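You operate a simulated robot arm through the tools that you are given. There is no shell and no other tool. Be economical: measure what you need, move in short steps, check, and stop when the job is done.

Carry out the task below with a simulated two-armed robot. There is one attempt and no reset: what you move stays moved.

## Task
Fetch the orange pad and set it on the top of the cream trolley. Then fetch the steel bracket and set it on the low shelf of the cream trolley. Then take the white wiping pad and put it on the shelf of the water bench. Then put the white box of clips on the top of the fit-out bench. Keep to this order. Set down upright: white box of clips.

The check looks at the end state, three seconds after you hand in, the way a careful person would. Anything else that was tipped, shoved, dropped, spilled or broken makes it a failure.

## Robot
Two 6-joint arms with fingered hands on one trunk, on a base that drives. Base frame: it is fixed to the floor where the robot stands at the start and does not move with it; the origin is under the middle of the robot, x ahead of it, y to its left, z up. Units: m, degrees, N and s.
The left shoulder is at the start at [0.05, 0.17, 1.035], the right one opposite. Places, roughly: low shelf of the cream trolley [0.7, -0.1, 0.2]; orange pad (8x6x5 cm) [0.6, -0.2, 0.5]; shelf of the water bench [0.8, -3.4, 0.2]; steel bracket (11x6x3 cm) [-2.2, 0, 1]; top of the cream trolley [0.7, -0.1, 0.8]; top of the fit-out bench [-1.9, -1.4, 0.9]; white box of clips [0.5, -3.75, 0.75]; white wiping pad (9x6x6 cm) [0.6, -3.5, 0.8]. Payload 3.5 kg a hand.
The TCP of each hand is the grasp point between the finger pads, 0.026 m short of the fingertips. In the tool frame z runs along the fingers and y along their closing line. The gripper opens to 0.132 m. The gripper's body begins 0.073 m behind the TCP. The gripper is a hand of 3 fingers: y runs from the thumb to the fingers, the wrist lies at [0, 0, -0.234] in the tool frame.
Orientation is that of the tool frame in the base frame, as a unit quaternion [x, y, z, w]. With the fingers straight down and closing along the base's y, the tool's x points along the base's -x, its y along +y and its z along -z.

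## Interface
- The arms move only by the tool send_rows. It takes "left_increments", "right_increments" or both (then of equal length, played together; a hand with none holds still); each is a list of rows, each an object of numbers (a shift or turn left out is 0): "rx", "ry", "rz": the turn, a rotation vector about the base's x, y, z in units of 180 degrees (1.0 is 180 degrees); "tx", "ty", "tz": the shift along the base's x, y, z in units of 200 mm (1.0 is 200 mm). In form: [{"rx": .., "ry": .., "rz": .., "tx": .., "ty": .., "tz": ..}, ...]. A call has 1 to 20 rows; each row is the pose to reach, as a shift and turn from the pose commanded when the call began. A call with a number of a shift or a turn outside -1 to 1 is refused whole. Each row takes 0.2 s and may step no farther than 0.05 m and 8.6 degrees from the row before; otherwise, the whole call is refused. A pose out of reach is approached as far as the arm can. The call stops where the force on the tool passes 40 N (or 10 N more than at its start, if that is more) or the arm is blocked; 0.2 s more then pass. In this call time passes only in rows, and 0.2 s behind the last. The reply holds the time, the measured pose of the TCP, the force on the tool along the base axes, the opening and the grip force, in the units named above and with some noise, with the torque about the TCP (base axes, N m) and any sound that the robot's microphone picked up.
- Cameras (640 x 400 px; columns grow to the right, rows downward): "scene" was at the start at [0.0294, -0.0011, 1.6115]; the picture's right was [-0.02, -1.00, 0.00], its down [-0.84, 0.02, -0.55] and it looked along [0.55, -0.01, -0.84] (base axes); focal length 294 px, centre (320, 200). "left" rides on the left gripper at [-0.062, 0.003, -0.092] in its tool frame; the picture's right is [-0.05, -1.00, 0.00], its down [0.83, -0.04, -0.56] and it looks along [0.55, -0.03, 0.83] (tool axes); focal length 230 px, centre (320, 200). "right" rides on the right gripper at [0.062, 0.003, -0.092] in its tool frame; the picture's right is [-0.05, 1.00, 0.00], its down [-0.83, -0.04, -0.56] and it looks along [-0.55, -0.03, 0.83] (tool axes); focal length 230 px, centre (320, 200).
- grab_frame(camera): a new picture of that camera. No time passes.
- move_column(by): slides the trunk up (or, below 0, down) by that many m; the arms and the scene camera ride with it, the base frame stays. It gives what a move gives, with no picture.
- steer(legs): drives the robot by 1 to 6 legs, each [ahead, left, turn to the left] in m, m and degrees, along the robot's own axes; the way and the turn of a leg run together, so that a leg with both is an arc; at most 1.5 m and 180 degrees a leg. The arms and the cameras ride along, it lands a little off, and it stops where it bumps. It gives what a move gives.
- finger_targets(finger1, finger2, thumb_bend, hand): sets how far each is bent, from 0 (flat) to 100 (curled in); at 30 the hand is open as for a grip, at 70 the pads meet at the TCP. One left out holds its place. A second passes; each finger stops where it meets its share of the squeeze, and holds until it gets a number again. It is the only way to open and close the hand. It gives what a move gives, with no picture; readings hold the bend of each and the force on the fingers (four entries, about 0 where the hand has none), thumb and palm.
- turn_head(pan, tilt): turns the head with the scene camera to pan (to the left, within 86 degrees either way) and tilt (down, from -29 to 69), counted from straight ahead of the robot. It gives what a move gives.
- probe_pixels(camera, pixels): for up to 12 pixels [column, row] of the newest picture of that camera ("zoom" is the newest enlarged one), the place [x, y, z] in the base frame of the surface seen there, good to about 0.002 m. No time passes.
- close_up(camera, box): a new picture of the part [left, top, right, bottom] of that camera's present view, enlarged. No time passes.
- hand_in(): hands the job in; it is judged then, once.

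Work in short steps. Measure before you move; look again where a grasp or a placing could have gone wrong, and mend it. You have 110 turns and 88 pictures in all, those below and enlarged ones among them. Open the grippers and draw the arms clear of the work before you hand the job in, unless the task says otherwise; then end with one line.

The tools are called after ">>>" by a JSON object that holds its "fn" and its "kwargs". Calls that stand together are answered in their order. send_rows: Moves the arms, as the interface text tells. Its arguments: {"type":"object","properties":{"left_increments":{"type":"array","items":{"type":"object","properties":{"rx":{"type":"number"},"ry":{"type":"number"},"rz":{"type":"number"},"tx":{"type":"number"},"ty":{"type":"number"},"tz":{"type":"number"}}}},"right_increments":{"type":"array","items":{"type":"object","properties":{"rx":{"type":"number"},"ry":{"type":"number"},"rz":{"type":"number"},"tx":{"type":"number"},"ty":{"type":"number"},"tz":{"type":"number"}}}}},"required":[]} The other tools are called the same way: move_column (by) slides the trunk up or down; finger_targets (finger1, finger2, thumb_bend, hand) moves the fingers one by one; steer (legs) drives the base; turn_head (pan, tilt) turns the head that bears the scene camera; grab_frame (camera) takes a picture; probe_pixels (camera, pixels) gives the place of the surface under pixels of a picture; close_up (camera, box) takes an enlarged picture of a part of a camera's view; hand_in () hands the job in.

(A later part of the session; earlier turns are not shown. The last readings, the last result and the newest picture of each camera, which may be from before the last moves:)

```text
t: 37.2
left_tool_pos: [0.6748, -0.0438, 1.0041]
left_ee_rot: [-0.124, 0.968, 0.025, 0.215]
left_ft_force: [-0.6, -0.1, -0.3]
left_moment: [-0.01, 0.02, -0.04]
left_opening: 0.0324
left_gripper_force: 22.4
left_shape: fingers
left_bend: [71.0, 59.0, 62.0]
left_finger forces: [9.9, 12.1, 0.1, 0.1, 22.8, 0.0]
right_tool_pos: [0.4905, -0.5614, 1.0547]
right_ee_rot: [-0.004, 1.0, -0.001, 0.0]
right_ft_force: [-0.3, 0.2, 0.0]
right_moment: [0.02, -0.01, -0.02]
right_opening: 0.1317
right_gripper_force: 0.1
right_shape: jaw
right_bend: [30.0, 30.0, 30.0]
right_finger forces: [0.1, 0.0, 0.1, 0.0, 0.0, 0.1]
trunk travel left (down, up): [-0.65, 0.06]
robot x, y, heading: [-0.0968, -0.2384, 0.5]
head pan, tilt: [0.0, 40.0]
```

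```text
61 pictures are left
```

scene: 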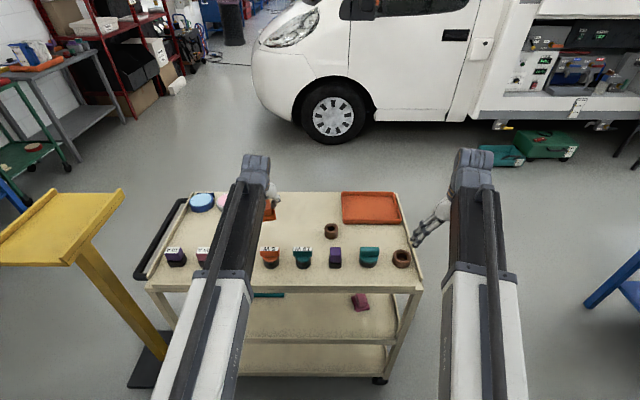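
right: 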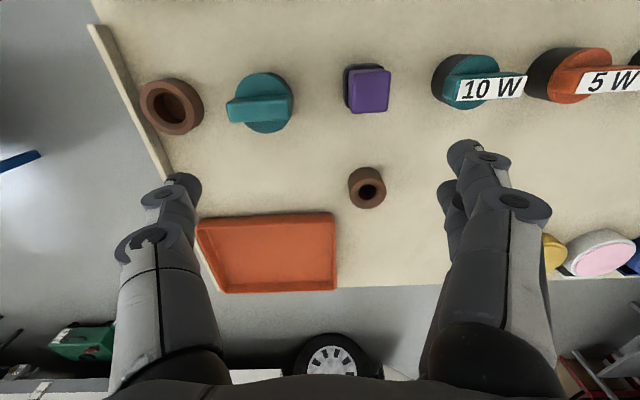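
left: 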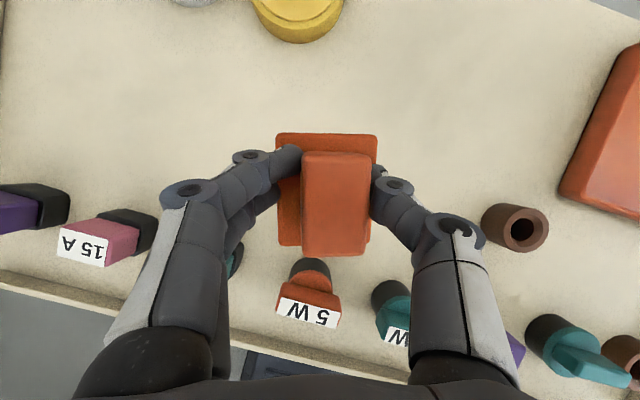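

Free deck below. I move 2 cm ahead and lower to just above the deck (bottom of the pad ≈0.853), then finely until contact.

>>> {"fn": "send_rows", "kwargs": {"left_increments": [{"tx": 0.05, "tz": -0.15}, {"tx": 0.1, "tz": -0.3}, {"tx": 0.1, "tz": -0.45}, {"tx": 0.1, "tz": -0.51}]}}

>>> {"fn": "close_up", "kwargs": {"camera": "scene", "box": [200, 160, 360, 260]}}

>>> {"fn": "grab_frame", "kwargs": {"camera": "right"}}

```text
t: 38.2
left_tool_pos: [0.6968, -0.0412, 0.9018]
left_ee_rot: [-0.125, 0.968, 0.026, 0.216]
left_ft_force: [0.1, 0.4, -0.5]
left_moment: [0.01, 0.01, -0.02]
left_opening: 0.0324
left_gripper_force: 22.9
left_shape: fingers
left_bend: [71.0, 59.0, 62.0]
left_finger forces: [10.0, 12.1, 0.0, 0.0, 22.8, 0.0]
right_tool_pos: [0.4893, -0.5614, 1.054]
right_ee_rot: [-0.005, 1.0, 0.0, -0.001]
right_ft_force: [0.4, 0.2, 0.4]
right_moment: [0.02, -0.02, 0.03]
right_opening: 0.1318
right_gripper_force: 0.0
right_shape: jaw
right_bend: [30.0, 30.0, 30.0]
right_finger forces: [0.0, 0.1, 0.1, 0.0, 0.0, 0.0]
trunk travel left (down, up): [-0.65, 0.06]
robot x, y, heading: [-0.0961, -0.2372, 0.3]
head pan, tilt: [0.0, 40.0]
```

```text
4.00 times, centred on (280, 210) of scene
```

zoom: 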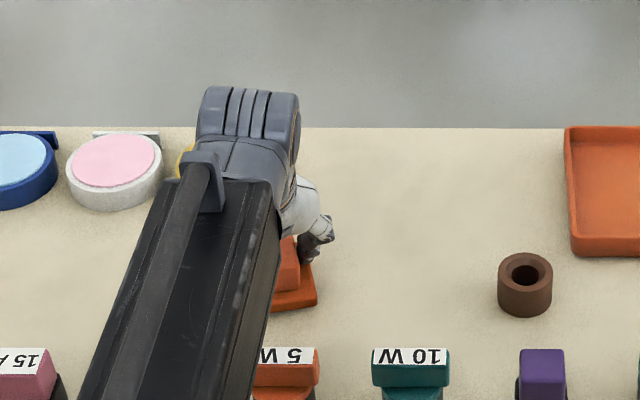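

```text
59 pictures are left
```

right: 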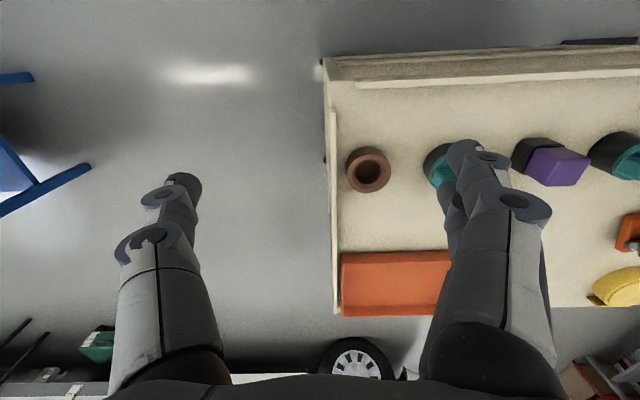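

I lower in 1.5 mm steps and stop at the first contact force.

>>> {"fn": "send_rows", "kwargs": {"left_increments": [{"tz": -0.008}, {"tz": -0.016}, {"tz": -0.024}, {"tz": -0.031}]}}

```text
t: 39.2
left_tool_pos: [0.6948, -0.0429, 0.8959]
left_ee_rot: [-0.125, 0.968, 0.025, 0.216]
left_ft_force: [0.9, 2.3, 1.9]
left_moment: [-0.07, 0.05, 0.01]
left_opening: 0.0326
left_gripper_force: 22.3
left_shape: fingers
left_bend: [71.0, 59.0, 62.0]
left_finger forces: [9.4, 13.2, 0.0, 0.0, 22.0, 0.1]
right_tool_pos: [0.4883, -0.5617, 1.0548]
right_ee_rot: [-0.004, 1.0, 0.0, 0.001]
right_ft_force: [0.9, -0.2, -0.1]
right_moment: [0.0, 0.01, 0.01]
right_opening: 0.1319
right_gripper_force: 0.1
right_shape: jaw
right_bend: [30.0, 30.0, 30.0]
right_finger forces: [0.0, 0.0, 0.0, 0.0, 0.1, 0.0]
trunk travel left (down, up): [-0.65, 0.06]
robot x, y, heading: [-0.0995, -0.2369, 0.6]
head pan, tilt: [0.0, 40.0]
```

First contact felt (≈2 N up). I press 1 mm more and open the fingers.

>>> {"fn": "send_rows", "kwargs": {"left_increments": [{"tz": -0.008}]}}

>>> {"fn": "finger_targets", "kwargs": {"hand": "left", "finger1": 50, "finger2": 45, "thumb_bend": 48}}

>>> {"fn": "finger_targets", "kwargs": {"hand": "left", "finger1": 30, "finger2": 30, "thumb_bend": 30}}

>>> {"fn": "grab_frame", "kwargs": {"camera": "left"}}

```text
t: 39.6
left_tool_pos: [0.696, -0.043, 0.8949]
left_ee_rot: [-0.124, 0.968, 0.025, 0.215]
left_ft_force: [0.0, 0.4, 2.9]
left_moment: [-0.06, 0.08, 0.0]
left_opening: 0.0326
left_gripper_force: 21.8
left_shape: fingers
left_bend: [71.0, 59.0, 62.0]
left_finger forces: [8.9, 13.7, 0.0, 0.0, 21.7, 0.0]
right_tool_pos: [0.4885, -0.563, 1.0542]
right_ee_rot: [-0.005, 1.0, 0.0, 0.0]
right_ft_force: [0.2, 1.1, -0.3]
right_moment: [-0.03, 0.0, 0.03]
right_opening: 0.1319
right_gripper_force: 0.1
right_shape: jaw
right_bend: [30.0, 30.0, 30.0]
right_finger forces: [0.1, 0.1, 0.0, 0.0, 0.0, 0.0]
trunk travel left (down, up): [-0.65, 0.06]
robot x, y, heading: [-0.0925, -0.2386, 0.7]
head pan, tilt: [0.0, 40.0]
```

```text
t: 40.6
left_tool_pos: [0.6958, -0.0437, 0.8949]
left_ee_rot: [-0.125, 0.968, 0.025, 0.215]
left_ft_force: [-0.1, 0.6, 0.2]
left_moment: [-0.01, 0.03, -0.05]
left_opening: 0.0701
left_gripper_force: 0.1
left_shape: fingers
left_bend: [50.0, 45.0, 48.0]
left_finger forces: [0.0, 0.0, 0.0, 0.1, 0.0, 0.1]
right_tool_pos: [0.4881, -0.5626, 1.054]
right_ee_rot: [-0.003, 1.0, 0.0, 0.0]
right_ft_force: [-0.1, 0.2, -0.4]
right_moment: [-0.02, 0.0, 0.01]
right_opening: 0.1319
right_gripper_force: 0.0
right_shape: jaw
right_bend: [30.0, 30.0, 30.0]
right_finger forces: [0.0, 0.0, 0.0, 0.0, 0.0, 0.0]
trunk travel left (down, up): [-0.65, 0.06]
robot x, y, heading: [-0.0953, -0.2346, 0.7]
head pan, tilt: [0.0, 40.0]
```

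```text
t: 41.6
left_tool_pos: [0.6955, -0.0433, 0.8943]
left_ee_rot: [-0.124, 0.968, 0.025, 0.215]
left_ft_force: [0.3, 0.4, -0.2]
left_moment: [0.02, 0.01, 0.04]
left_opening: 0.134
left_gripper_force: 0.2
left_shape: fingers
left_bend: [30.0, 30.0, 30.0]
left_finger forces: [0.0, 0.0, 0.1, 0.0, 0.0, 0.1]
right_tool_pos: [0.4889, -0.5628, 1.0556]
right_ee_rot: [-0.005, 1.0, -0.001, 0.0]
right_ft_force: [0.2, 0.0, -0.8]
right_moment: [0.0, 0.0, 0.01]
right_opening: 0.1322
right_gripper_force: 0.0
right_shape: jaw
right_bend: [30.0, 30.0, 30.0]
right_finger forces: [0.1, 0.0, 0.0, 0.0, 0.1, 0.0]
trunk travel left (down, up): [-0.65, 0.06]
robot x, y, heading: [-0.0937, -0.2386, 0.6]
head pan, tilt: [0.0, 40.0]
```

```text
58 pictures are left
```

left: 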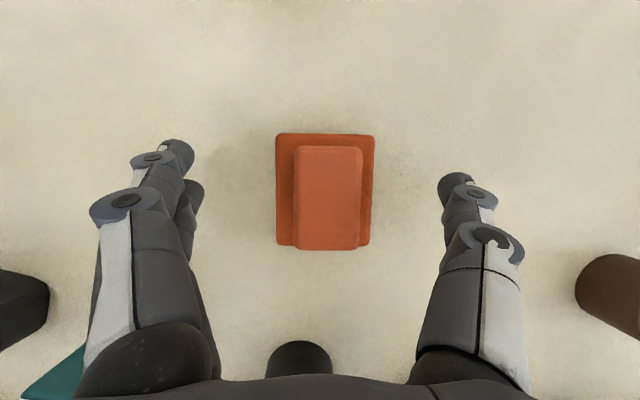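

The pad stands flat on the top and is free. I lift the hand 14 cm clear, back off, and turn around toward the bracket.

>>> {"fn": "send_rows", "kwargs": {"left_increments": [{"tz": 0.2}, {"tz": 0.4}, {"tz": 0.6}, {"tz": 0.75}]}}

>>> {"fn": "steer", "kwargs": {"legs": [[-0.7, 0, 0], [0, 0, 180]]}}

>>> {"fn": "turn_head", "kwargs": {"pan": 0, "tilt": 30}}

>>> {"fn": "grab_frame", "kwargs": {"camera": "scene"}}

```text
t: 42.6
left_tool_pos: [0.6947, -0.0452, 1.0451]
left_ee_rot: [-0.124, 0.969, 0.025, 0.214]
left_ft_force: [-0.4, 0.1, 0.4]
left_moment: [0.03, 0.03, 0.0]
left_opening: 0.1341
left_gripper_force: 0.2
left_shape: fingers
left_bend: [30.0, 30.0, 30.0]
left_finger forces: [0.1, 0.1, 0.0, 0.1, 0.0, 0.1]
right_tool_pos: [0.4882, -0.5623, 1.0547]
right_ee_rot: [-0.005, 1.0, 0.0, 0.0]
right_ft_force: [0.9, 0.8, 0.8]
right_moment: [0.01, -0.05, -0.02]
right_opening: 0.1319
right_gripper_force: 0.2
right_shape: jaw
right_bend: [30.0, 30.0, 30.0]
right_finger forces: [0.0, 0.1, 0.0, 0.1, 0.0, 0.0]
trunk travel left (down, up): [-0.65, 0.06]
robot x, y, heading: [-0.098, -0.2356, 0.6]
head pan, tilt: [0.0, 40.0]
```

```text
t: 53.9
left_tool_pos: [-1.5953, -0.4503, 1.0444]
left_ee_rot: [0.967, 0.132, -0.215, 0.027]
left_ft_force: [1.1, 0.4, 0.8]
left_moment: [-0.01, -0.02, -0.04]
left_opening: 0.1341
left_gripper_force: 0.0
left_shape: fingers
left_bend: [30.0, 30.0, 30.0]
left_finger forces: [0.0, 0.1, 0.2, 0.0, 0.1, 0.0]
right_tool_pos: [-1.3988, 0.0701, 1.055]
right_ee_rot: [1.0, 0.013, 0.0, 0.0]
right_ft_force: [0.7, 0.1, -0.9]
right_moment: [-0.01, 0.02, 0.0]
right_opening: 0.1318
right_gripper_force: 0.1
right_shape: jaw
right_bend: [30.0, 30.0, 30.0]
right_finger forces: [0.1, 0.0, 0.0, 0.0, 0.0, 0.1]
trunk travel left (down, up): [-0.65, 0.06]
robot x, y, heading: [-0.8073, -0.2453, -178.4]
head pan, tilt: [0.0, 40.0]
```

```text
t: 54.6
left_tool_pos: [-1.594, -0.4522, 1.0451]
left_ee_rot: [0.967, 0.132, -0.216, 0.027]
left_ft_force: [-0.1, 0.0, 0.0]
left_moment: [0.02, 0.01, -0.01]
left_opening: 0.1339
left_gripper_force: 0.1
left_shape: fingers
left_bend: [30.0, 30.0, 30.0]
left_finger forces: [0.0, 0.0, 0.0, 0.1, 0.1, 0.0]
right_tool_pos: [-1.3973, 0.07, 1.0548]
right_ee_rot: [1.0, 0.012, 0.0, 0.0]
right_ft_force: [-0.3, 0.3, -0.1]
right_moment: [0.02, 0.01, -0.02]
right_opening: 0.1319
right_gripper_force: 0.0
right_shape: jaw
right_bend: [30.0, 30.0, 30.0]
right_finger forces: [0.0, 0.0, 0.0, 0.0, 0.1, 0.1]
trunk travel left (down, up): [-0.65, 0.06]
robot x, y, heading: [-0.8079, -0.2435, -178.3]
head pan, tilt: [0.0, 30.0]
```

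```text
57 pictures are left
```

scene: 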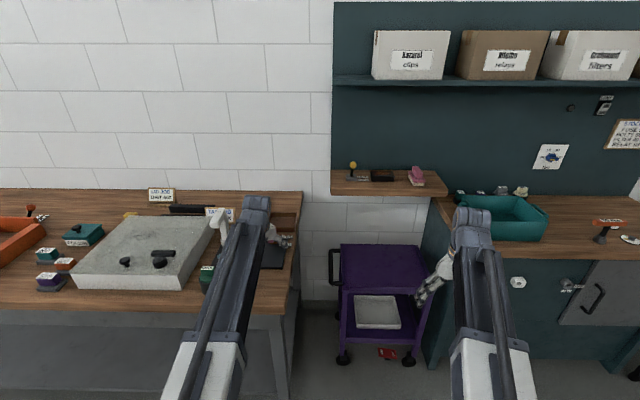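

A small wooden shelf at (385,183) carries several small things; I enlarge it and probe.

>>> {"fn": "close_up", "kwargs": {"camera": "scene", "box": [320, 145, 460, 205]}}

>>> {"fn": "probe_pixels", "kwargs": {"camera": "scene", "pixels": [[335, 182], [440, 183], [385, 185], [353, 168], [362, 178], [382, 176], [417, 178], [330, 190], [447, 192], [385, 260], [500, 200], [260, 260]]}}

```text
4.57 times, centred on (390, 175) of scene
```

zoom: 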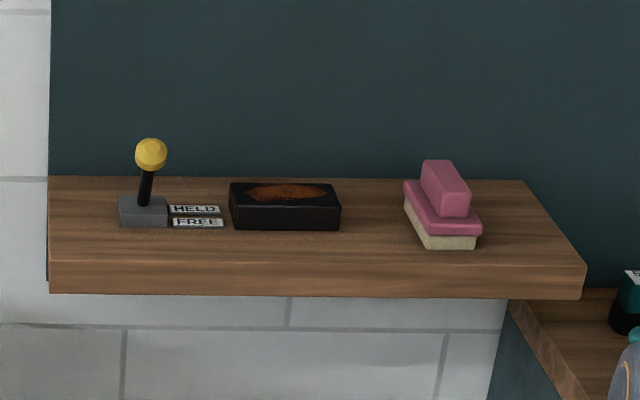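

```text
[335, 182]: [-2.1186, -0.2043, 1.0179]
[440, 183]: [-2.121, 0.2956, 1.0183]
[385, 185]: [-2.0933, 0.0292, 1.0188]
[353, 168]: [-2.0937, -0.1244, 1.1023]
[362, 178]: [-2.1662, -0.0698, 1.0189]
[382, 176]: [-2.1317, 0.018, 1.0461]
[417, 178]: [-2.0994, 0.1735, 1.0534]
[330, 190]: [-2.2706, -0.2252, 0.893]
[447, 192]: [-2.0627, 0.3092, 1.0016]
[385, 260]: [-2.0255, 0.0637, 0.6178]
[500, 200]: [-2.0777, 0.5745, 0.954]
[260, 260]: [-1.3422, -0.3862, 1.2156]
```

The dark block at (285,205) in the enlargement may be the bracket, beside a HELD/FREE lever. I enlarge further to read it.

>>> {"fn": "close_up", "kwargs": {"camera": "scene", "box": [340, 160, 400, 198]}}

>>> {"fn": "probe_pixels", "kwargs": {"camera": "zoom", "pixels": [[130, 220], [30, 220], [320, 150], [320, 200], [320, 260], [320, 290]]}}

```text
10.53 times, centred on (370, 179) of scene
```

zoom: 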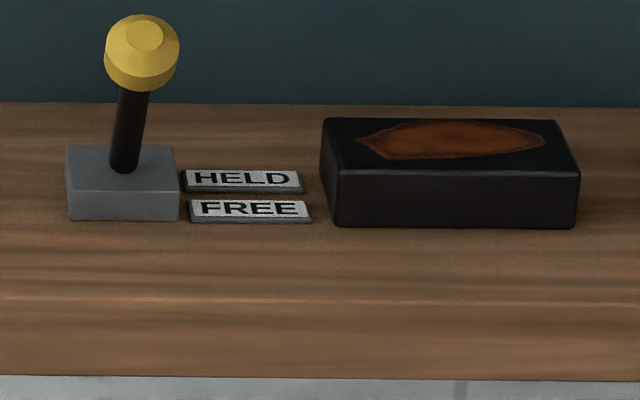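

```text
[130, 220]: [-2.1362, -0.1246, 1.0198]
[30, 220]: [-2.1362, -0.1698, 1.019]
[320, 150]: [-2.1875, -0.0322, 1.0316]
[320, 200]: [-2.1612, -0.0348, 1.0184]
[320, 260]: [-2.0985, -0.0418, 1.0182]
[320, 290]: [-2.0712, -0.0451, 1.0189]
```

I probe the lever stalk and the block to see which way the lever leans and the block's exact place.

>>> {"fn": "close_up", "kwargs": {"camera": "scene", "box": [340, 160, 400, 198]}}

>>> {"fn": "probe_pixels", "kwargs": {"camera": "zoom", "pixels": [[124, 165], [132, 110], [140, 70], [142, 30], [80, 155], [170, 155], [240, 180], [250, 209], [332, 125], [552, 126], [570, 170], [338, 172]]}}

```text
10.53 times, centred on (370, 179) of scene
```

zoom: 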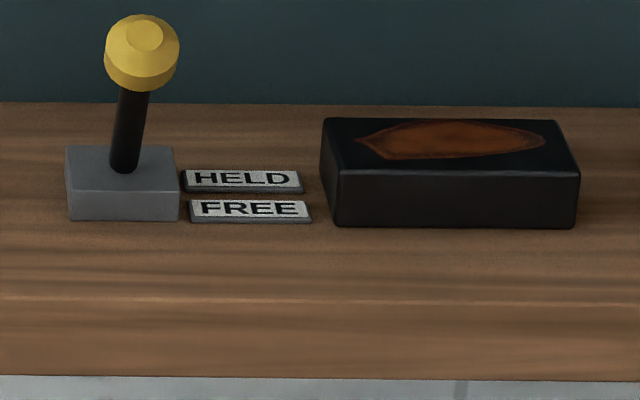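

```text
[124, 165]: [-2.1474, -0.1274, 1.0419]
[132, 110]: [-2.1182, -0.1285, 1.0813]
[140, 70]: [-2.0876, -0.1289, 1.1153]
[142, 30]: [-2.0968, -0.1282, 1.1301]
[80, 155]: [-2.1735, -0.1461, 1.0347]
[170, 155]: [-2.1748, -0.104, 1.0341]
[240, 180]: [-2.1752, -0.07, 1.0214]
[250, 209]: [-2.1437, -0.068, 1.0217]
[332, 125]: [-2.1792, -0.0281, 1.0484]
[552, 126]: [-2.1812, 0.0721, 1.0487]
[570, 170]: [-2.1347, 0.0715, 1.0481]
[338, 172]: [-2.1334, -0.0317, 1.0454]
```

The lever leans to the near side, onto FREE. The bracket block is at centre (-2.157,0.021), 11 cm along y, top z 1.048. I strafe right so the left hand faces it in free space, and check the finger spread with the left camera.

>>> {"fn": "steer", "kwargs": {"legs": [[0, -0.4, -1.5]]}}

>>> {"fn": "grab_frame", "kwargs": {"camera": "left"}}

>>> {"fn": "probe_pixels", "kwargs": {"camera": "left", "pixels": [[178, 152], [192, 188], [198, 200], [455, 182], [125, 205], [495, 240], [190, 250], [470, 230]]}}

```text
t: 57.1
left_tool_pos: [-1.6053, -0.0175, 1.0443]
left_ee_rot: [0.97, 0.112, -0.215, 0.023]
left_ft_force: [0.3, 0.7, 0.0]
left_moment: [-0.02, 0.0, -0.01]
left_opening: 0.134
left_gripper_force: 0.2
left_shape: fingers
left_bend: [30.0, 30.0, 30.0]
left_finger forces: [0.0, 0.0, 0.0, 0.0, 0.0, 0.0]
right_tool_pos: [-1.3855, 0.4951, 1.054]
right_ee_rot: [1.0, -0.008, 0.0, 0.0]
right_ft_force: [0.6, 0.1, -0.1]
right_moment: [-0.02, 0.01, 0.02]
right_opening: 0.132
right_gripper_force: 0.0
right_shape: jaw
right_bend: [30.0, 30.0, 30.0]
right_finger forces: [0.0, 0.0, 0.1, 0.1, 0.0, 0.0]
trunk travel left (down, up): [-0.65, 0.06]
robot x, y, heading: [-0.8112, 0.1559, 179.2]
head pan, tilt: [0.0, 30.0]
```

```text
53 pictures are left
```

left: 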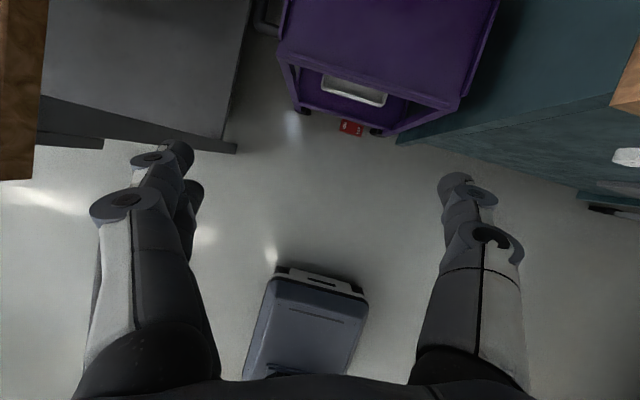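

```text
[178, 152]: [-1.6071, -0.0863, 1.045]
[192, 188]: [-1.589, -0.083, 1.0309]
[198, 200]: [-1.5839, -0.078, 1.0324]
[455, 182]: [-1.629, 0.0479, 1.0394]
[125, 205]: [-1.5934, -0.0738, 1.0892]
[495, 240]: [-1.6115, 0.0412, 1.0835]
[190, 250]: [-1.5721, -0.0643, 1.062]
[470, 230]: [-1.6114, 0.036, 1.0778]
```

The two fingers are only ~2.2 cm apart, fine. I turn the left hand 102° clockwise in place, so that it closes along x and points along +y.

>>> {"fn": "send_rows", "kwargs": {"left_increments": [{"rz": -0.047}, {"rz": -0.094}, {"rz": -0.141}, {"rz": -0.188}, {"rz": -0.235}, {"rz": -0.282}, {"rz": -0.329}, {"rz": -0.376}, {"rz": -0.423}, {"rz": -0.47}, {"rz": -0.517}, {"rz": -0.565}]}}

>>> {"fn": "grab_frame", "kwargs": {"camera": "scene"}}

```text
t: 59.7
left_tool_pos: [-1.5488, -0.0096, 1.0362]
left_ee_rot: [0.699, -0.682, -0.153, -0.152]
left_ft_force: [0.0, 0.1, 1.0]
left_moment: [0.03, 0.05, 0.03]
left_opening: 0.134
left_gripper_force: 0.0
left_shape: fingers
left_bend: [30.0, 30.0, 30.0]
left_finger forces: [0.1, 0.0, 0.0, 0.0, 0.0, 0.1]
left hand out of reach, approached as far as the arm can: row 9, 10, 11, 12
right_tool_pos: [-1.3863, 0.4938, 1.0544]
right_ee_rot: [1.0, -0.008, 0.0, 0.0]
right_ft_force: [-0.6, 0.2, 0.8]
right_moment: [-0.04, -0.02, -0.02]
right_opening: 0.1319
right_gripper_force: 0.1
right_shape: jaw
right_bend: [30.0, 30.0, 30.0]
right_finger forces: [0.0, 0.0, 0.1, 0.0, 0.1, 0.0]
trunk travel left (down, up): [-0.65, 0.06]
robot x, y, heading: [-0.8117, 0.1563, 179.0]
head pan, tilt: [0.0, 30.0]
```

```text
52 pictures are left
```

scene: 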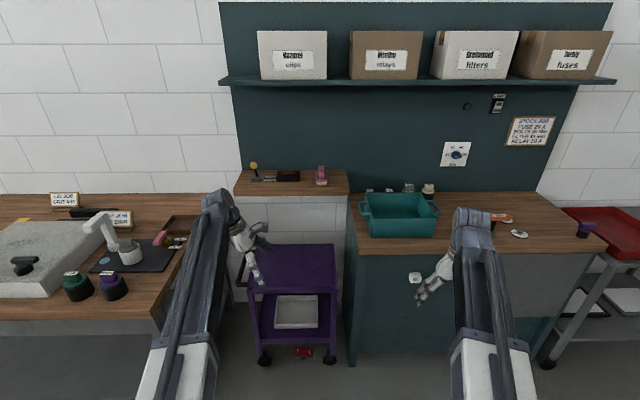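

The orientation is right, but outward reach is limited. I pull the hand 10 cm in and raise it 12 cm; I probe the furniture fronts for driving nearer.

>>> {"fn": "send_rows", "kwargs": {"left_increments": [{"tx": 0.12, "tz": 0.12}, {"tx": 0.25, "tz": 0.24}, {"tx": 0.37, "tz": 0.36}, {"tx": 0.5, "tz": 0.48}, {"tx": 0.5, "tz": 0.6}]}}

>>> {"fn": "probe_pixels", "kwargs": {"camera": "scene", "pixels": [[160, 325], [100, 312], [370, 252], [400, 340], [290, 290], [300, 345], [590, 255], [110, 290], [130, 250], [400, 222], [295, 193]]}}

```text
t: 60.9
left_tool_pos: [-1.4466, -0.0106, 1.1565]
left_ee_rot: [0.699, -0.682, -0.153, -0.152]
left_ft_force: [0.2, 0.5, -0.4]
left_moment: [0.0, 0.01, -0.02]
left_opening: 0.134
left_gripper_force: 0.0
left_shape: fingers
left_bend: [30.0, 30.0, 30.0]
left_finger forces: [0.0, 0.0, 0.0, 0.0, 0.1, 0.1]
right_tool_pos: [-1.3849, 0.4933, 1.055]
right_ee_rot: [1.0, -0.008, 0.0, 0.0]
right_ft_force: [0.5, -0.9, 0.0]
right_moment: [0.0, 0.01, -0.05]
right_opening: 0.132
right_gripper_force: 0.2
right_shape: jaw
right_bend: [30.0, 30.0, 30.0]
right_finger forces: [0.0, 0.1, 0.0, 0.0, 0.0, 0.0]
trunk travel left (down, up): [-0.65, 0.06]
robot x, y, heading: [-0.8096, 0.1562, 179.2]
head pan, tilt: [0.0, 30.0]
```

```text
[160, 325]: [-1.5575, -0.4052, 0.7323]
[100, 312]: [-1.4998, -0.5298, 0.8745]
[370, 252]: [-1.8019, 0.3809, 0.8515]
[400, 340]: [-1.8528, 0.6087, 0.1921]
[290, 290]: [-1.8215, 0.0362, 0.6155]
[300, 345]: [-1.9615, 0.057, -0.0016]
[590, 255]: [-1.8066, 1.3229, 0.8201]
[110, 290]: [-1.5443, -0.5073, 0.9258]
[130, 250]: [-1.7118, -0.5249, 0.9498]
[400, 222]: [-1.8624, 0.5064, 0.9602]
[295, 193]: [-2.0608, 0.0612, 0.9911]
```

To know the base's front extent I probe the grey box seen in the last left picture at (305,285)-(300,370).

>>> {"fn": "probe_pixels", "kwargs": {"camera": "left", "pixels": [[280, 270], [360, 290], [320, 285], [300, 330], [250, 370], [345, 370]]}}

```text
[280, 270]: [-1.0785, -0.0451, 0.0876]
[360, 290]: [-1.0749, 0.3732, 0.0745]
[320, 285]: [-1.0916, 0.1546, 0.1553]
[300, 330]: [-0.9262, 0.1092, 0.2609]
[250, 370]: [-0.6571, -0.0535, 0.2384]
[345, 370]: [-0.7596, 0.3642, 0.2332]
```

The base reaches only 0.28 m ahead, so I can drive close. I raise and draw in the right arm, then drive 0.6 m ahead.

>>> {"fn": "send_rows", "kwargs": {"right_increments": [{"tx": 0.15, "tz": 0.15}, {"tx": 0.3, "tz": 0.3}, {"tx": 0.45, "tz": 0.45}]}}

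>>> {"fn": "steer", "kwargs": {"legs": [[0.6, -0.02, 0]]}}

>>> {"fn": "grab_frame", "kwargs": {"camera": "left"}}

>>> {"fn": "grab_frame", "kwargs": {"camera": "scene"}}

```text
t: 61.7
left_tool_pos: [-1.4482, -0.0096, 1.1567]
left_ee_rot: [0.699, -0.682, -0.154, -0.152]
left_ft_force: [0.2, 0.0, -0.4]
left_moment: [-0.01, 0.01, 0.0]
left_opening: 0.134
left_gripper_force: 0.1
left_shape: fingers
left_bend: [30.0, 30.0, 30.0]
left_finger forces: [0.0, 0.0, 0.1, 0.0, 0.0, 0.0]
right_tool_pos: [-1.2955, 0.4954, 1.1434]
right_ee_rot: [1.0, -0.008, -0.001, 0.0]
right_ft_force: [0.3, 0.1, 0.0]
right_moment: [-0.01, -0.01, -0.01]
right_opening: 0.1318
right_gripper_force: 0.1
right_shape: jaw
right_bend: [30.0, 30.0, 30.0]
right_finger forces: [0.0, 0.0, 0.0, 0.0, 0.0, 0.0]
trunk travel left (down, up): [-0.65, 0.06]
robot x, y, heading: [-0.8048, 0.1536, 179.3]
head pan, tilt: [0.0, 30.0]
```

```text
t: 65.1
left_tool_pos: [-2.0441, 0.014, 1.1556]
left_ee_rot: [0.702, -0.678, -0.154, -0.153]
left_ft_force: [-0.8, 0.1, 0.9]
left_moment: [0.01, 0.01, -0.03]
left_opening: 0.1341
left_gripper_force: 0.1
left_shape: fingers
left_bend: [30.0, 30.0, 30.0]
left_finger forces: [0.0, 0.0, 0.1, 0.0, 0.0, 0.1]
right_tool_pos: [-1.8958, 0.5194, 1.1424]
right_ee_rot: [1.0, -0.004, 0.0, 0.0]
right_ft_force: [-0.3, -0.2, 0.3]
right_moment: [-0.01, 0.01, -0.01]
right_opening: 0.1319
right_gripper_force: 0.1
right_shape: jaw
right_bend: [30.0, 30.0, 30.0]
right_finger forces: [0.0, 0.0, 0.0, 0.0, 0.0, 0.0]
trunk travel left (down, up): [-0.65, 0.06]
robot x, y, heading: [-1.4029, 0.1811, 179.6]
head pan, tilt: [0.0, 30.0]
```

```text
51 pictures are left
```

left: 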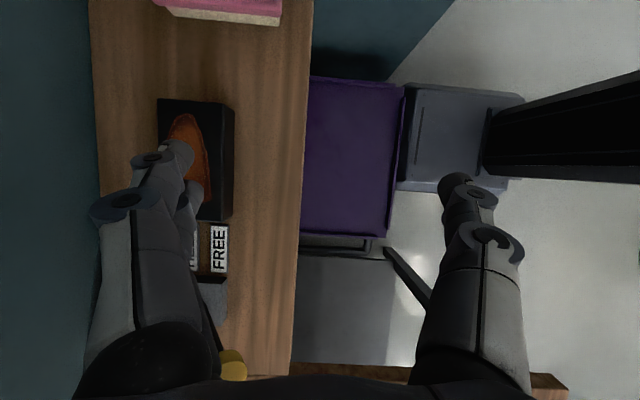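

```text
50 pictures are left
```

scene: 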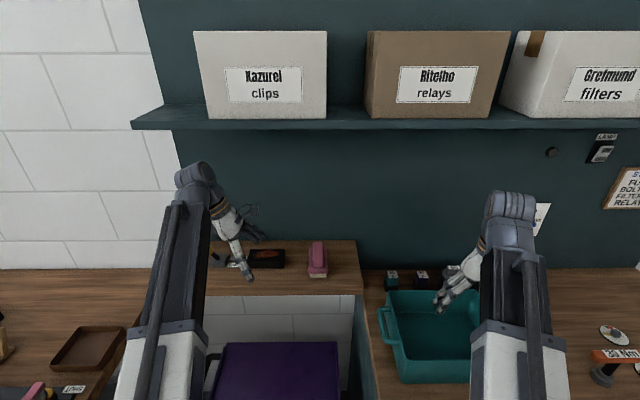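

The block is at (195,160) in the left view, free below. I narrow the fingers a little, move over it to (-2.157,0.021) and down to z≈1.10, then look.

>>> {"fn": "finger_targets", "kwargs": {"hand": "left", "finger1": 38, "finger2": 38, "thumb_bend": 38}}

>>> {"fn": "send_rows", "kwargs": {"left_increments": [{"tx": -0.2, "ty": 0.01}, {"tx": -0.4, "ty": 0.02}, {"tx": -0.565, "ty": 0.035}, {"tx": -0.565, "ty": 0.035, "tz": -0.14}, {"tx": -0.565, "ty": 0.035, "tz": -0.26}]}}

>>> {"fn": "grab_frame", "kwargs": {"camera": "left"}}

```text
t: 66.1
left_tool_pos: [-2.0438, 0.0145, 1.1573]
left_ee_rot: [0.701, -0.68, -0.153, -0.152]
left_ft_force: [-0.3, -0.3, -1.3]
left_moment: [-0.02, 0.01, -0.01]
left_opening: 0.109
left_gripper_force: 0.1
left_shape: fingers
left_bend: [38.0, 38.0, 38.0]
left_finger forces: [0.1, 0.0, 0.0, 0.0, 0.1, 0.0]
right_tool_pos: [-1.8945, 0.5201, 1.1432]
right_ee_rot: [1.0, -0.005, -0.001, 0.0]
right_ft_force: [0.1, 0.5, -0.2]
right_moment: [-0.04, 0.01, 0.0]
right_opening: 0.132
right_gripper_force: 0.1
right_shape: jaw
right_bend: [30.0, 30.0, 30.0]
right_finger forces: [0.1, 0.1, 0.1, 0.0, 0.0, 0.0]
trunk travel left (down, up): [-0.65, 0.06]
robot x, y, heading: [-1.4055, 0.1794, 179.6]
head pan, tilt: [0.0, 30.0]
```

```text
t: 67.3
left_tool_pos: [-2.136, 0.0238, 1.1001]
left_ee_rot: [0.702, -0.679, -0.154, -0.151]
left_ft_force: [-0.2, -1.1, -0.2]
left_moment: [0.0, -0.02, -0.01]
left_opening: 0.1089
left_gripper_force: 0.1
left_shape: fingers
left_bend: [38.0, 38.0, 38.0]
left_finger forces: [0.0, 0.1, 0.1, 0.0, 0.0, 0.1]
left hand out of reach, approached as far as the arm can: row 2, 3, 4, 5
right_tool_pos: [-1.8955, 0.52, 1.1428]
right_ee_rot: [1.0, -0.004, 0.001, 0.0]
right_ft_force: [-0.2, 0.3, -0.3]
right_moment: [0.03, -0.01, 0.0]
right_opening: 0.1321
right_gripper_force: 0.0
right_shape: jaw
right_bend: [30.0, 30.0, 30.0]
right_finger forces: [0.1, 0.0, 0.1, 0.0, 0.1, 0.1]
trunk travel left (down, up): [-0.65, 0.06]
robot x, y, heading: [-1.4067, 0.1871, 179.4]
head pan, tilt: [0.0, 30.0]
```

```text
49 pictures are left
```

left: 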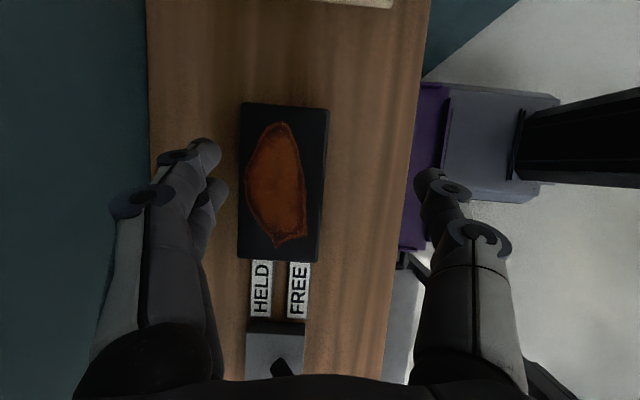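

The arm is at its reach limit; I drive 5 cm ahead, then read the pose.

>>> {"fn": "steer", "kwargs": {"legs": [[0.05, 0, 0]]}}

>>> {"fn": "grab_frame", "kwargs": {"camera": "left"}}

>>> {"fn": "probe_pixels", "kwargs": {"camera": "left", "pixels": [[290, 115], [370, 115], [290, 250], [360, 250], [320, 180], [180, 100]]}}

```text
t: 68.2
left_tool_pos: [-2.1869, 0.0218, 1.0991]
left_ee_rot: [0.703, -0.678, -0.155, -0.151]
left_ft_force: [-0.6, 0.4, -0.8]
left_moment: [-0.04, -0.02, -0.02]
left_opening: 0.1088
left_gripper_force: 0.0
left_shape: fingers
left_bend: [38.0, 38.0, 38.0]
left_finger forces: [0.0, 0.0, 0.2, 0.1, 0.0, 0.1]
right_tool_pos: [-1.9477, 0.521, 1.1423]
right_ee_rot: [1.0, -0.004, 0.002, 0.0]
right_ft_force: [0.3, 0.3, -0.5]
right_moment: [-0.02, -0.02, 0.01]
right_opening: 0.1318
right_gripper_force: 0.0
right_shape: jaw
right_bend: [30.0, 30.0, 30.0]
right_finger forces: [0.0, 0.1, 0.0, 0.0, 0.0, 0.0]
trunk travel left (down, up): [-0.65, 0.06]
robot x, y, heading: [-1.4565, 0.1825, 179.8]
head pan, tilt: [0.0, 30.0]
```

```text
48 pictures are left
```

left: 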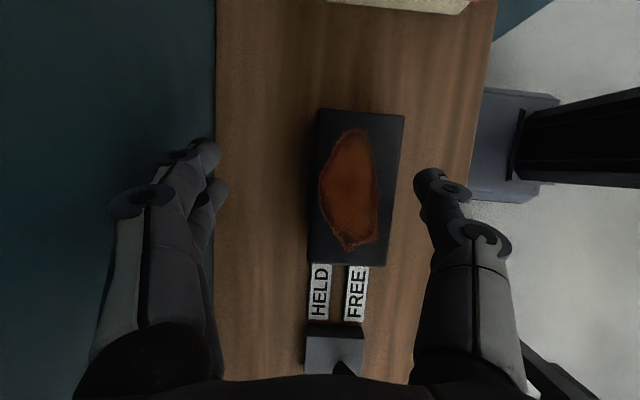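

```text
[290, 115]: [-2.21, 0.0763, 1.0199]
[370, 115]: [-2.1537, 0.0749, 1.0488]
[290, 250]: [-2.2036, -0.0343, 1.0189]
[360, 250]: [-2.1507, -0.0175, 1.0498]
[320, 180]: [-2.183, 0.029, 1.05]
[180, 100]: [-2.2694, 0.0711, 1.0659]
```

The block centre is 3 cm nearer (x≈-2.157). I shift +3 cm in x and descend to TCP z≈1.055.

>>> {"fn": "send_rows", "kwargs": {"left_increments": [{"tx": 0.08}, {"tx": 0.15}, {"tx": 0.15, "tz": -0.08}, {"tx": 0.15, "tz": -0.15}, {"tx": 0.15, "tz": -0.21}]}}

>>> {"fn": "grab_frame", "kwargs": {"camera": "left"}}

```text
t: 69.4
left_tool_pos: [-2.1553, 0.0227, 1.0581]
left_ee_rot: [0.702, -0.679, -0.154, -0.151]
left_ft_force: [-0.3, 0.1, 0.0]
left_moment: [0.01, 0.01, 0.03]
left_opening: 0.1085
left_gripper_force: 0.1
left_shape: fingers
left_bend: [38.0, 38.0, 38.0]
left_finger forces: [0.0, 0.0, 0.0, 0.0, 0.0, 0.0]
right_tool_pos: [-1.9454, 0.5197, 1.143]
right_ee_rot: [1.0, -0.003, 0.0, 0.0]
right_ft_force: [-0.1, 0.1, -0.9]
right_moment: [-0.03, 0.0, -0.03]
right_opening: 0.1316
right_gripper_force: 0.1
right_shape: jaw
right_bend: [30.0, 30.0, 30.0]
right_finger forces: [0.1, 0.0, 0.1, 0.1, 0.1, 0.0]
trunk travel left (down, up): [-0.65, 0.06]
robot x, y, heading: [-1.4616, 0.1824, 179.7]
head pan, tilt: [0.0, 30.0]
```

```text
47 pictures are left
```

left: 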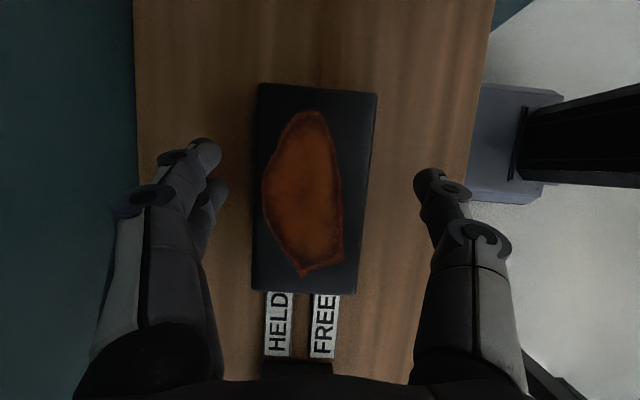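

Well centred ((313,190) against (320,200)). I lower 4 mm more and close.

>>> {"fn": "send_rows", "kwargs": {"left_increments": [{"tz": -0.022}]}}

>>> {"fn": "finger_targets", "kwargs": {"hand": "left", "finger1": 75, "finger2": 75, "thumb_bend": 75}}

>>> {"fn": "send_rows", "kwargs": {"left_increments": [{"tz": 0.03}, {"tz": 0.07}, {"tz": 0.12}]}}

>>> {"fn": "grab_frame", "kwargs": {"camera": "left"}}

```text
t: 69.8
left_tool_pos: [-2.1544, 0.0237, 1.054]
left_ee_rot: [0.702, -0.678, -0.155, -0.152]
left_ft_force: [-0.1, -0.4, -0.2]
left_moment: [-0.01, 0.03, 0.0]
left_opening: 0.1087
left_gripper_force: 0.2
left_shape: fingers
left_bend: [38.0, 38.0, 38.0]
left_finger forces: [0.0, 0.0, 0.0, 0.1, 0.0, 0.0]
right_tool_pos: [-1.9459, 0.5203, 1.1432]
right_ee_rot: [1.0, -0.004, 0.0, 0.0]
right_ft_force: [0.4, 0.2, 0.0]
right_moment: [0.0, 0.03, -0.02]
right_opening: 0.132
right_gripper_force: 0.1
right_shape: jaw
right_bend: [30.0, 30.0, 30.0]
right_finger forces: [0.0, 0.0, 0.0, 0.0, 0.0, 0.0]
trunk travel left (down, up): [-0.65, 0.06]
robot x, y, heading: [-1.4546, 0.1823, 179.7]
head pan, tilt: [0.0, 30.0]
```

```text
t: 70.8
left_tool_pos: [-2.1553, 0.024, 1.0562]
left_ee_rot: [0.701, -0.679, -0.156, -0.152]
left_ft_force: [-1.2, 1.1, 15.3]
left_moment: [0.0, 0.83, -0.05]
left_opening: 0.0562
left_gripper_force: 33.0
left_shape: fingers
left_bend: [51.0, 56.0, 62.0]
left_finger forces: [13.6, 28.1, 0.0, 0.0, 24.3, 0.0]
right_tool_pos: [-1.9456, 0.5204, 1.1435]
right_ee_rot: [1.0, -0.003, -0.001, -0.001]
right_ft_force: [-0.9, -0.3, -0.8]
right_moment: [0.01, 0.0, 0.03]
right_opening: 0.1318
right_gripper_force: 0.1
right_shape: jaw
right_bend: [30.0, 30.0, 30.0]
right_finger forces: [0.1, 0.1, 0.0, 0.0, 0.1, 0.0]
trunk travel left (down, up): [-0.65, 0.06]
robot x, y, heading: [-1.4562, 0.1842, 179.6]
head pan, tilt: [0.0, 30.0]
```

```text
t: 71.6
left_tool_pos: [-2.1551, 0.0226, 1.078]
left_ee_rot: [0.702, -0.678, -0.155, -0.151]
left_ft_force: [0.5, 0.2, -5.1]
left_moment: [0.01, -0.01, 0.02]
left_opening: 0.0563
left_gripper_force: 24.7
left_shape: fingers
left_bend: [51.0, 55.0, 62.0]
left_finger forces: [13.1, 11.8, 0.0, 0.0, 24.9, 0.0]
right_tool_pos: [-1.9451, 0.5199, 1.144]
right_ee_rot: [1.0, -0.003, 0.0, 0.0]
right_ft_force: [0.2, 1.0, 0.6]
right_moment: [0.0, -0.01, -0.02]
right_opening: 0.1319
right_gripper_force: 0.0
right_shape: jaw
right_bend: [30.0, 30.0, 30.0]
right_finger forces: [0.0, 0.0, 0.0, 0.0, 0.0, 0.1]
trunk travel left (down, up): [-0.65, 0.06]
robot x, y, heading: [-1.4585, 0.183, 179.5]
head pan, tilt: [0.0, 30.0]
```

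```text
46 pictures are left
```

left: 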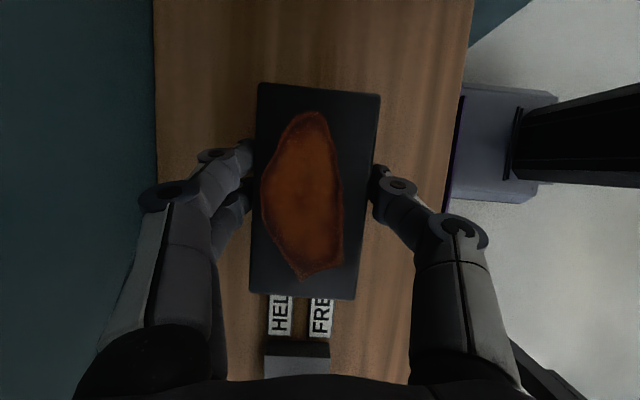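

Held (weight ≈5 N, grip 25 N). I lift to z≈1.2, back away 0.65 m, and turn the hand back to point forward.

>>> {"fn": "send_rows", "kwargs": {"left_increments": [{"tz": 0.15}, {"tz": 0.3}, {"tz": 0.45}, {"tz": 0.6}]}}

>>> {"fn": "steer", "kwargs": {"legs": [[-0.75, 0, 0]]}}

>>> {"fn": "send_rows", "kwargs": {"left_increments": [{"rz": 0.0443}, {"rz": 0.0886}, {"rz": 0.1329}, {"rz": 0.1772}, {"rz": 0.2215}, {"rz": 0.2658}, {"rz": 0.3101}, {"rz": 0.3544}, {"rz": 0.3987}, {"rz": 0.443}, {"rz": 0.487}]}}

>>> {"fn": "steer", "kwargs": {"legs": [[0, 0, -180]]}}

>>> {"fn": "grab_frame", "kwargs": {"camera": "left"}}

```text
t: 72.6
left_tool_pos: [-2.1539, 0.0246, 1.197]
left_ee_rot: [0.702, -0.678, -0.154, -0.152]
left_ft_force: [0.0, -0.9, -5.0]
left_moment: [0.0, -0.01, -0.01]
left_opening: 0.0563
left_gripper_force: 24.7
left_shape: fingers
left_bend: [51.0, 55.0, 62.0]
left_finger forces: [13.0, 11.8, 0.1, 0.0, 24.8, 0.0]
right_tool_pos: [-1.9452, 0.5202, 1.1435]
right_ee_rot: [1.0, -0.004, 0.0, 0.0]
right_ft_force: [-0.2, 0.2, 0.3]
right_moment: [-0.02, -0.01, -0.01]
right_opening: 0.1319
right_gripper_force: 0.1
right_shape: jaw
right_bend: [30.0, 30.0, 30.0]
right_finger forces: [0.0, 0.1, 0.1, 0.0, 0.0, 0.0]
trunk travel left (down, up): [-0.65, 0.06]
robot x, y, heading: [-1.4557, 0.1825, 179.6]
head pan, tilt: [0.0, 30.0]
```

```text
t: 76.7
left_tool_pos: [-1.3985, 0.0159, 1.1973]
left_ee_rot: [0.706, -0.674, -0.155, -0.152]
left_ft_force: [0.4, 0.4, -3.9]
left_moment: [0.01, -0.04, 0.0]
left_opening: 0.0563
left_gripper_force: 24.2
left_shape: fingers
left_bend: [51.0, 55.0, 62.0]
left_finger forces: [13.0, 11.7, 0.0, 0.0, 24.9, 0.1]
right_tool_pos: [-1.1965, 0.5131, 1.1433]
right_ee_rot: [1.0, 0.003, 0.0, 0.0]
right_ft_force: [-0.9, 0.1, 0.0]
right_moment: [-0.01, 0.02, 0.03]
right_opening: 0.1319
right_gripper_force: 0.0
right_shape: jaw
right_bend: [30.0, 30.0, 30.0]
right_finger forces: [0.1, 0.0, 0.0, 0.0, 0.0, 0.0]
trunk travel left (down, up): [-0.65, 0.06]
robot x, y, heading: [-0.7012, 0.1808, -179.8]
head pan, tilt: [0.0, 30.0]
```

```text
t: 79.1
left_tool_pos: [-1.3989, 0.0152, 1.1964]
left_ee_rot: [0.976, 0.004, -0.216, -0.001]
left_ft_force: [0.2, 1.2, -5.1]
left_moment: [0.05, 0.01, -0.01]
left_opening: 0.0565
left_gripper_force: 24.6
left_shape: fingers
left_bend: [51.0, 55.0, 62.0]
left_finger forces: [13.1, 11.9, 0.0, 0.0, 24.9, 0.0]
right_tool_pos: [-1.1971, 0.513, 1.1428]
right_ee_rot: [1.0, 0.003, 0.0, 0.0]
right_ft_force: [0.0, 0.9, -0.4]
right_moment: [0.03, 0.02, 0.0]
right_opening: 0.1318
right_gripper_force: 0.1
right_shape: jaw
right_bend: [30.0, 30.0, 30.0]
right_finger forces: [0.0, 0.1, 0.0, 0.1, 0.0, 0.1]
trunk travel left (down, up): [-0.65, 0.06]
robot x, y, heading: [-0.7041, 0.1817, -179.8]
head pan, tilt: [0.0, 30.0]
```

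```text
t: 86.8
left_tool_pos: [-0.0042, 0.339, 1.196]
left_ee_rot: [0.004, 0.976, -0.002, 0.216]
left_ft_force: [-0.4, -0.2, -4.9]
left_moment: [-0.01, 0.01, 0.0]
left_opening: 0.0562
left_gripper_force: 24.0
left_shape: fingers
left_bend: [51.0, 55.0, 62.0]
left_finger forces: [12.5, 11.7, 0.1, 0.0, 24.1, 0.1]
right_tool_pos: [-0.2142, -0.1562, 1.1422]
right_ee_rot: [0.004, 1.0, 0.0, 0.0]
right_ft_force: [0.3, 0.3, -0.2]
right_moment: [0.0, 0.01, 0.0]
right_opening: 0.132
right_gripper_force: 0.2
right_shape: jaw
right_bend: [30.0, 30.0, 30.0]
right_finger forces: [0.0, 0.0, 0.0, 0.0, 0.0, 0.0]
trunk travel left (down, up): [-0.65, 0.06]
robot x, y, heading: [-0.7029, 0.178, -0.6]
head pan, tilt: [0.0, 30.0]
```

```text
45 pictures are left
```

left: 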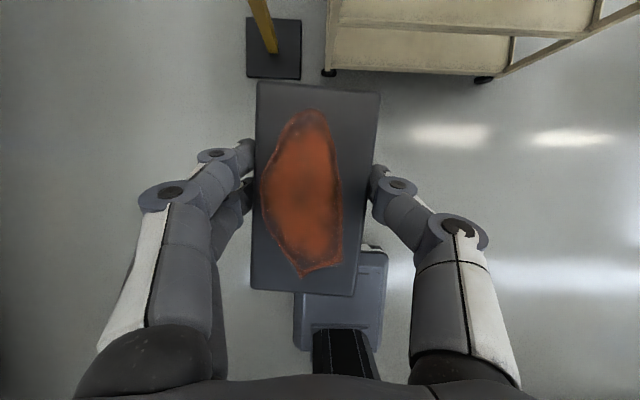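

Holding well. I strafe right 0.44 m to line up, lower the trunk 0.6 m, lower the hand to z≈0.25, and look at the low shelf.

>>> {"fn": "steer", "kwargs": {"legs": [[0, -0.45, 0.6]]}}

>>> {"fn": "move_column", "kwargs": {"by": -0.6}}

>>> {"fn": "send_rows", "kwargs": {"left_increments": [{"tz": -0.2}, {"tz": -0.4}, {"tz": -0.6}, {"tz": -0.8}, {"tz": -1.0}]}}

>>> {"fn": "grab_frame", "kwargs": {"camera": "scene"}}

```text
t: 89.6
left_tool_pos: [-0.0077, -0.1038, 1.1979]
left_ee_rot: [-0.001, 0.976, -0.001, 0.216]
left_ft_force: [-0.1, -1.0, -5.2]
left_moment: [-0.02, -0.02, -0.01]
left_opening: 0.0564
left_gripper_force: 23.5
left_shape: fingers
left_bend: [51.0, 55.0, 62.0]
left_finger forces: [12.5, 11.7, 0.1, 0.1, 24.3, 0.1]
right_tool_pos: [-0.2123, -0.5991, 1.1435]
right_ee_rot: [0.0, 1.0, -0.001, 0.0]
right_ft_force: [0.0, -0.2, -1.2]
right_moment: [-0.01, 0.01, 0.02]
right_opening: 0.1319
right_gripper_force: 0.1
right_shape: jaw
right_bend: [30.0, 30.0, 30.0]
right_finger forces: [0.0, 0.0, 0.0, 0.1, 0.0, 0.0]
trunk travel left (down, up): [-0.65, 0.06]
robot x, y, heading: [-0.7053, -0.2635, -0.1]
head pan, tilt: [0.0, 30.0]
```

```text
refused: -0.6 is not a number from -0.4 to 0.4
```

```text
t: 90.8
left_tool_pos: [-0.0061, -0.1025, 0.9965]
left_ee_rot: [-0.001, 0.976, -0.001, 0.217]
left_ft_force: [0.5, 0.2, -4.9]
left_moment: [-0.05, -0.02, -0.01]
left_opening: 0.0558
left_gripper_force: 24.2
left_shape: fingers
left_bend: [51.0, 55.0, 62.0]
left_finger forces: [12.6, 11.7, 0.1, 0.0, 24.4, 0.1]
right_tool_pos: [-0.2139, -0.5992, 1.1431]
right_ee_rot: [-0.001, 1.0, 0.0, 0.0]
right_ft_force: [1.1, 1.4, 0.1]
right_moment: [0.01, 0.02, -0.03]
right_opening: 0.1319
right_gripper_force: 0.0
right_shape: jaw
right_bend: [30.0, 30.0, 30.0]
right_finger forces: [0.0, 0.0, 0.0, 0.0, 0.0, 0.0]
trunk travel left (down, up): [-0.65, 0.06]
robot x, y, heading: [-0.7023, -0.2651, 0.1]
head pan, tilt: [0.0, 30.0]
```

```text
44 pictures are left
```

scene: 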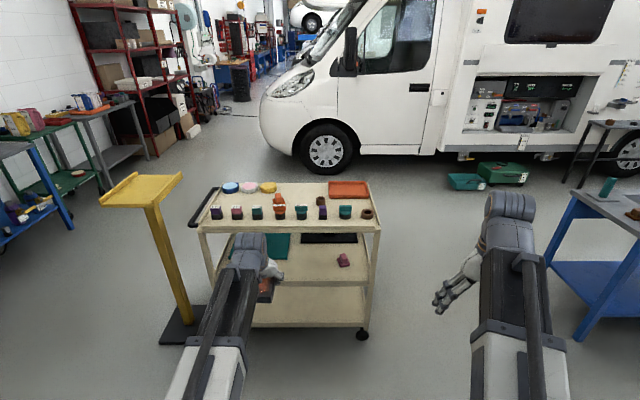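

The trunk moves at most 0.4 m per call. I lower it in two calls of 0.3 m and the arm further, checking that all stays free.

>>> {"fn": "move_column", "kwargs": {"by": -0.3}}

>>> {"fn": "move_column", "kwargs": {"by": -0.3}}

>>> {"fn": "send_rows", "kwargs": {"left_increments": [{"tz": -0.2}, {"tz": -0.4}, {"tz": -0.6}, {"tz": -0.74}]}}

>>> {"fn": "grab_frame", "kwargs": {"camera": "scene"}}

```text
t: 93.8
left_tool_pos: [-0.0065, -0.1021, 0.6979]
left_ee_rot: [-0.001, 0.976, -0.001, 0.218]
left_ft_force: [0.1, -0.1, -5.0]
left_moment: [0.0, 0.0, 0.0]
left_opening: 0.056
left_gripper_force: 24.1
left_shape: fingers
left_bend: [51.0, 55.0, 62.0]
left_finger forces: [12.6, 11.9, 0.0, 0.0, 24.2, 0.0]
right_tool_pos: [-0.2131, -0.5993, 0.8422]
right_ee_rot: [0.0, 1.0, 0.0, 0.0]
right_ft_force: [0.6, 0.1, 0.1]
right_moment: [0.0, -0.01, 0.02]
right_opening: 0.1319
right_gripper_force: 0.0
right_shape: jaw
right_bend: [30.0, 30.0, 30.0]
right_finger forces: [0.1, 0.0, 0.1, 0.1, 0.1, 0.0]
trunk travel left (down, up): [-0.35, 0.36]
robot x, y, heading: [-0.7021, -0.2668, 0.1]
head pan, tilt: [0.0, 30.0]
```

```text
t: 96.8
left_tool_pos: [-0.0059, -0.103, 0.398]
left_ee_rot: [0.0, 0.976, -0.002, 0.216]
left_ft_force: [0.4, 0.8, -4.9]
left_moment: [-0.03, -0.01, 0.0]
left_opening: 0.0562
left_gripper_force: 24.1
left_shape: fingers
left_bend: [51.0, 55.0, 62.0]
left_finger forces: [12.6, 11.8, 0.0, 0.0, 24.3, 0.1]
right_tool_pos: [-0.2125, -0.5994, 0.5431]
right_ee_rot: [0.0, 1.0, 0.0, 0.0]
right_ft_force: [-0.3, -0.6, -0.1]
right_moment: [-0.02, 0.0, 0.02]
right_opening: 0.1319
right_gripper_force: 0.1
right_shape: jaw
right_bend: [30.0, 30.0, 30.0]
right_finger forces: [0.1, 0.0, 0.0, 0.1, 0.0, 0.0]
trunk travel left (down, up): [-0.05, 0.66]
robot x, y, heading: [-0.7025, -0.2645, -0.1]
head pan, tilt: [0.0, 30.0]
```

```text
t: 97.8
left_tool_pos: [-0.0062, -0.1035, 0.251]
left_ee_rot: [0.0, 0.976, -0.001, 0.216]
left_ft_force: [-0.4, 0.7, -5.0]
left_moment: [-0.02, -0.01, 0.01]
left_opening: 0.0559
left_gripper_force: 24.1
left_shape: fingers
left_bend: [51.0, 55.0, 62.0]
left_finger forces: [12.6, 11.8, 0.1, 0.1, 24.3, 0.1]
right_tool_pos: [-0.2134, -0.6, 0.5434]
right_ee_rot: [0.001, 1.0, 0.0, 0.0]
right_ft_force: [0.1, 0.3, -0.1]
right_moment: [-0.03, -0.01, 0.02]
right_opening: 0.132
right_gripper_force: 0.0
right_shape: jaw
right_bend: [30.0, 30.0, 30.0]
right_finger forces: [0.1, 0.0, 0.0, 0.1, 0.1, 0.1]
trunk travel left (down, up): [-0.05, 0.66]
robot x, y, heading: [-0.7045, -0.2666, -0.2]
head pan, tilt: [0.0, 30.0]
```

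```text
43 pictures are left
```

scene: 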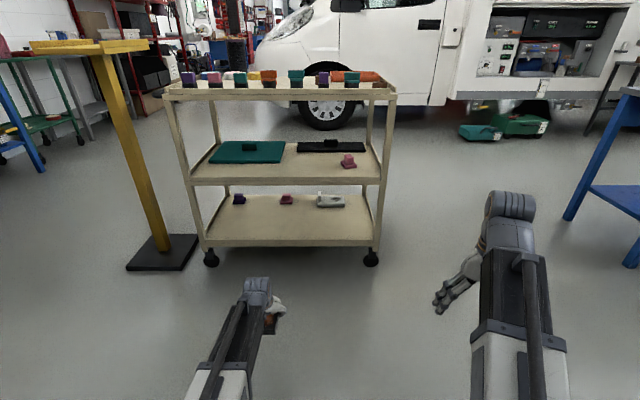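

The low shelf holds three small things at the rear; I probe them, the rim and the mid-shelf underside.

>>> {"fn": "probe_pixels", "kwargs": {"camera": "scene", "pixels": [[239, 203], [287, 203], [320, 205], [340, 205], [290, 225], [290, 240], [290, 244], [290, 182], [290, 185], [290, 177], [208, 243], [372, 240]]}}

```text
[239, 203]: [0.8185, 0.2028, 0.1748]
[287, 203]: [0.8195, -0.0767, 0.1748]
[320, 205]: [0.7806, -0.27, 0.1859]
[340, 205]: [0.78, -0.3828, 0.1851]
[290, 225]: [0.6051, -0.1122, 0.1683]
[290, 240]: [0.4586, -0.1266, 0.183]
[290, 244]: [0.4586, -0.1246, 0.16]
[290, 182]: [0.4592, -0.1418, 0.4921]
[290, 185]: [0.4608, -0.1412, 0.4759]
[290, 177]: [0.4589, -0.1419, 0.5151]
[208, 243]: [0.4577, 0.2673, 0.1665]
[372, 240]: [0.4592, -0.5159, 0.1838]
```

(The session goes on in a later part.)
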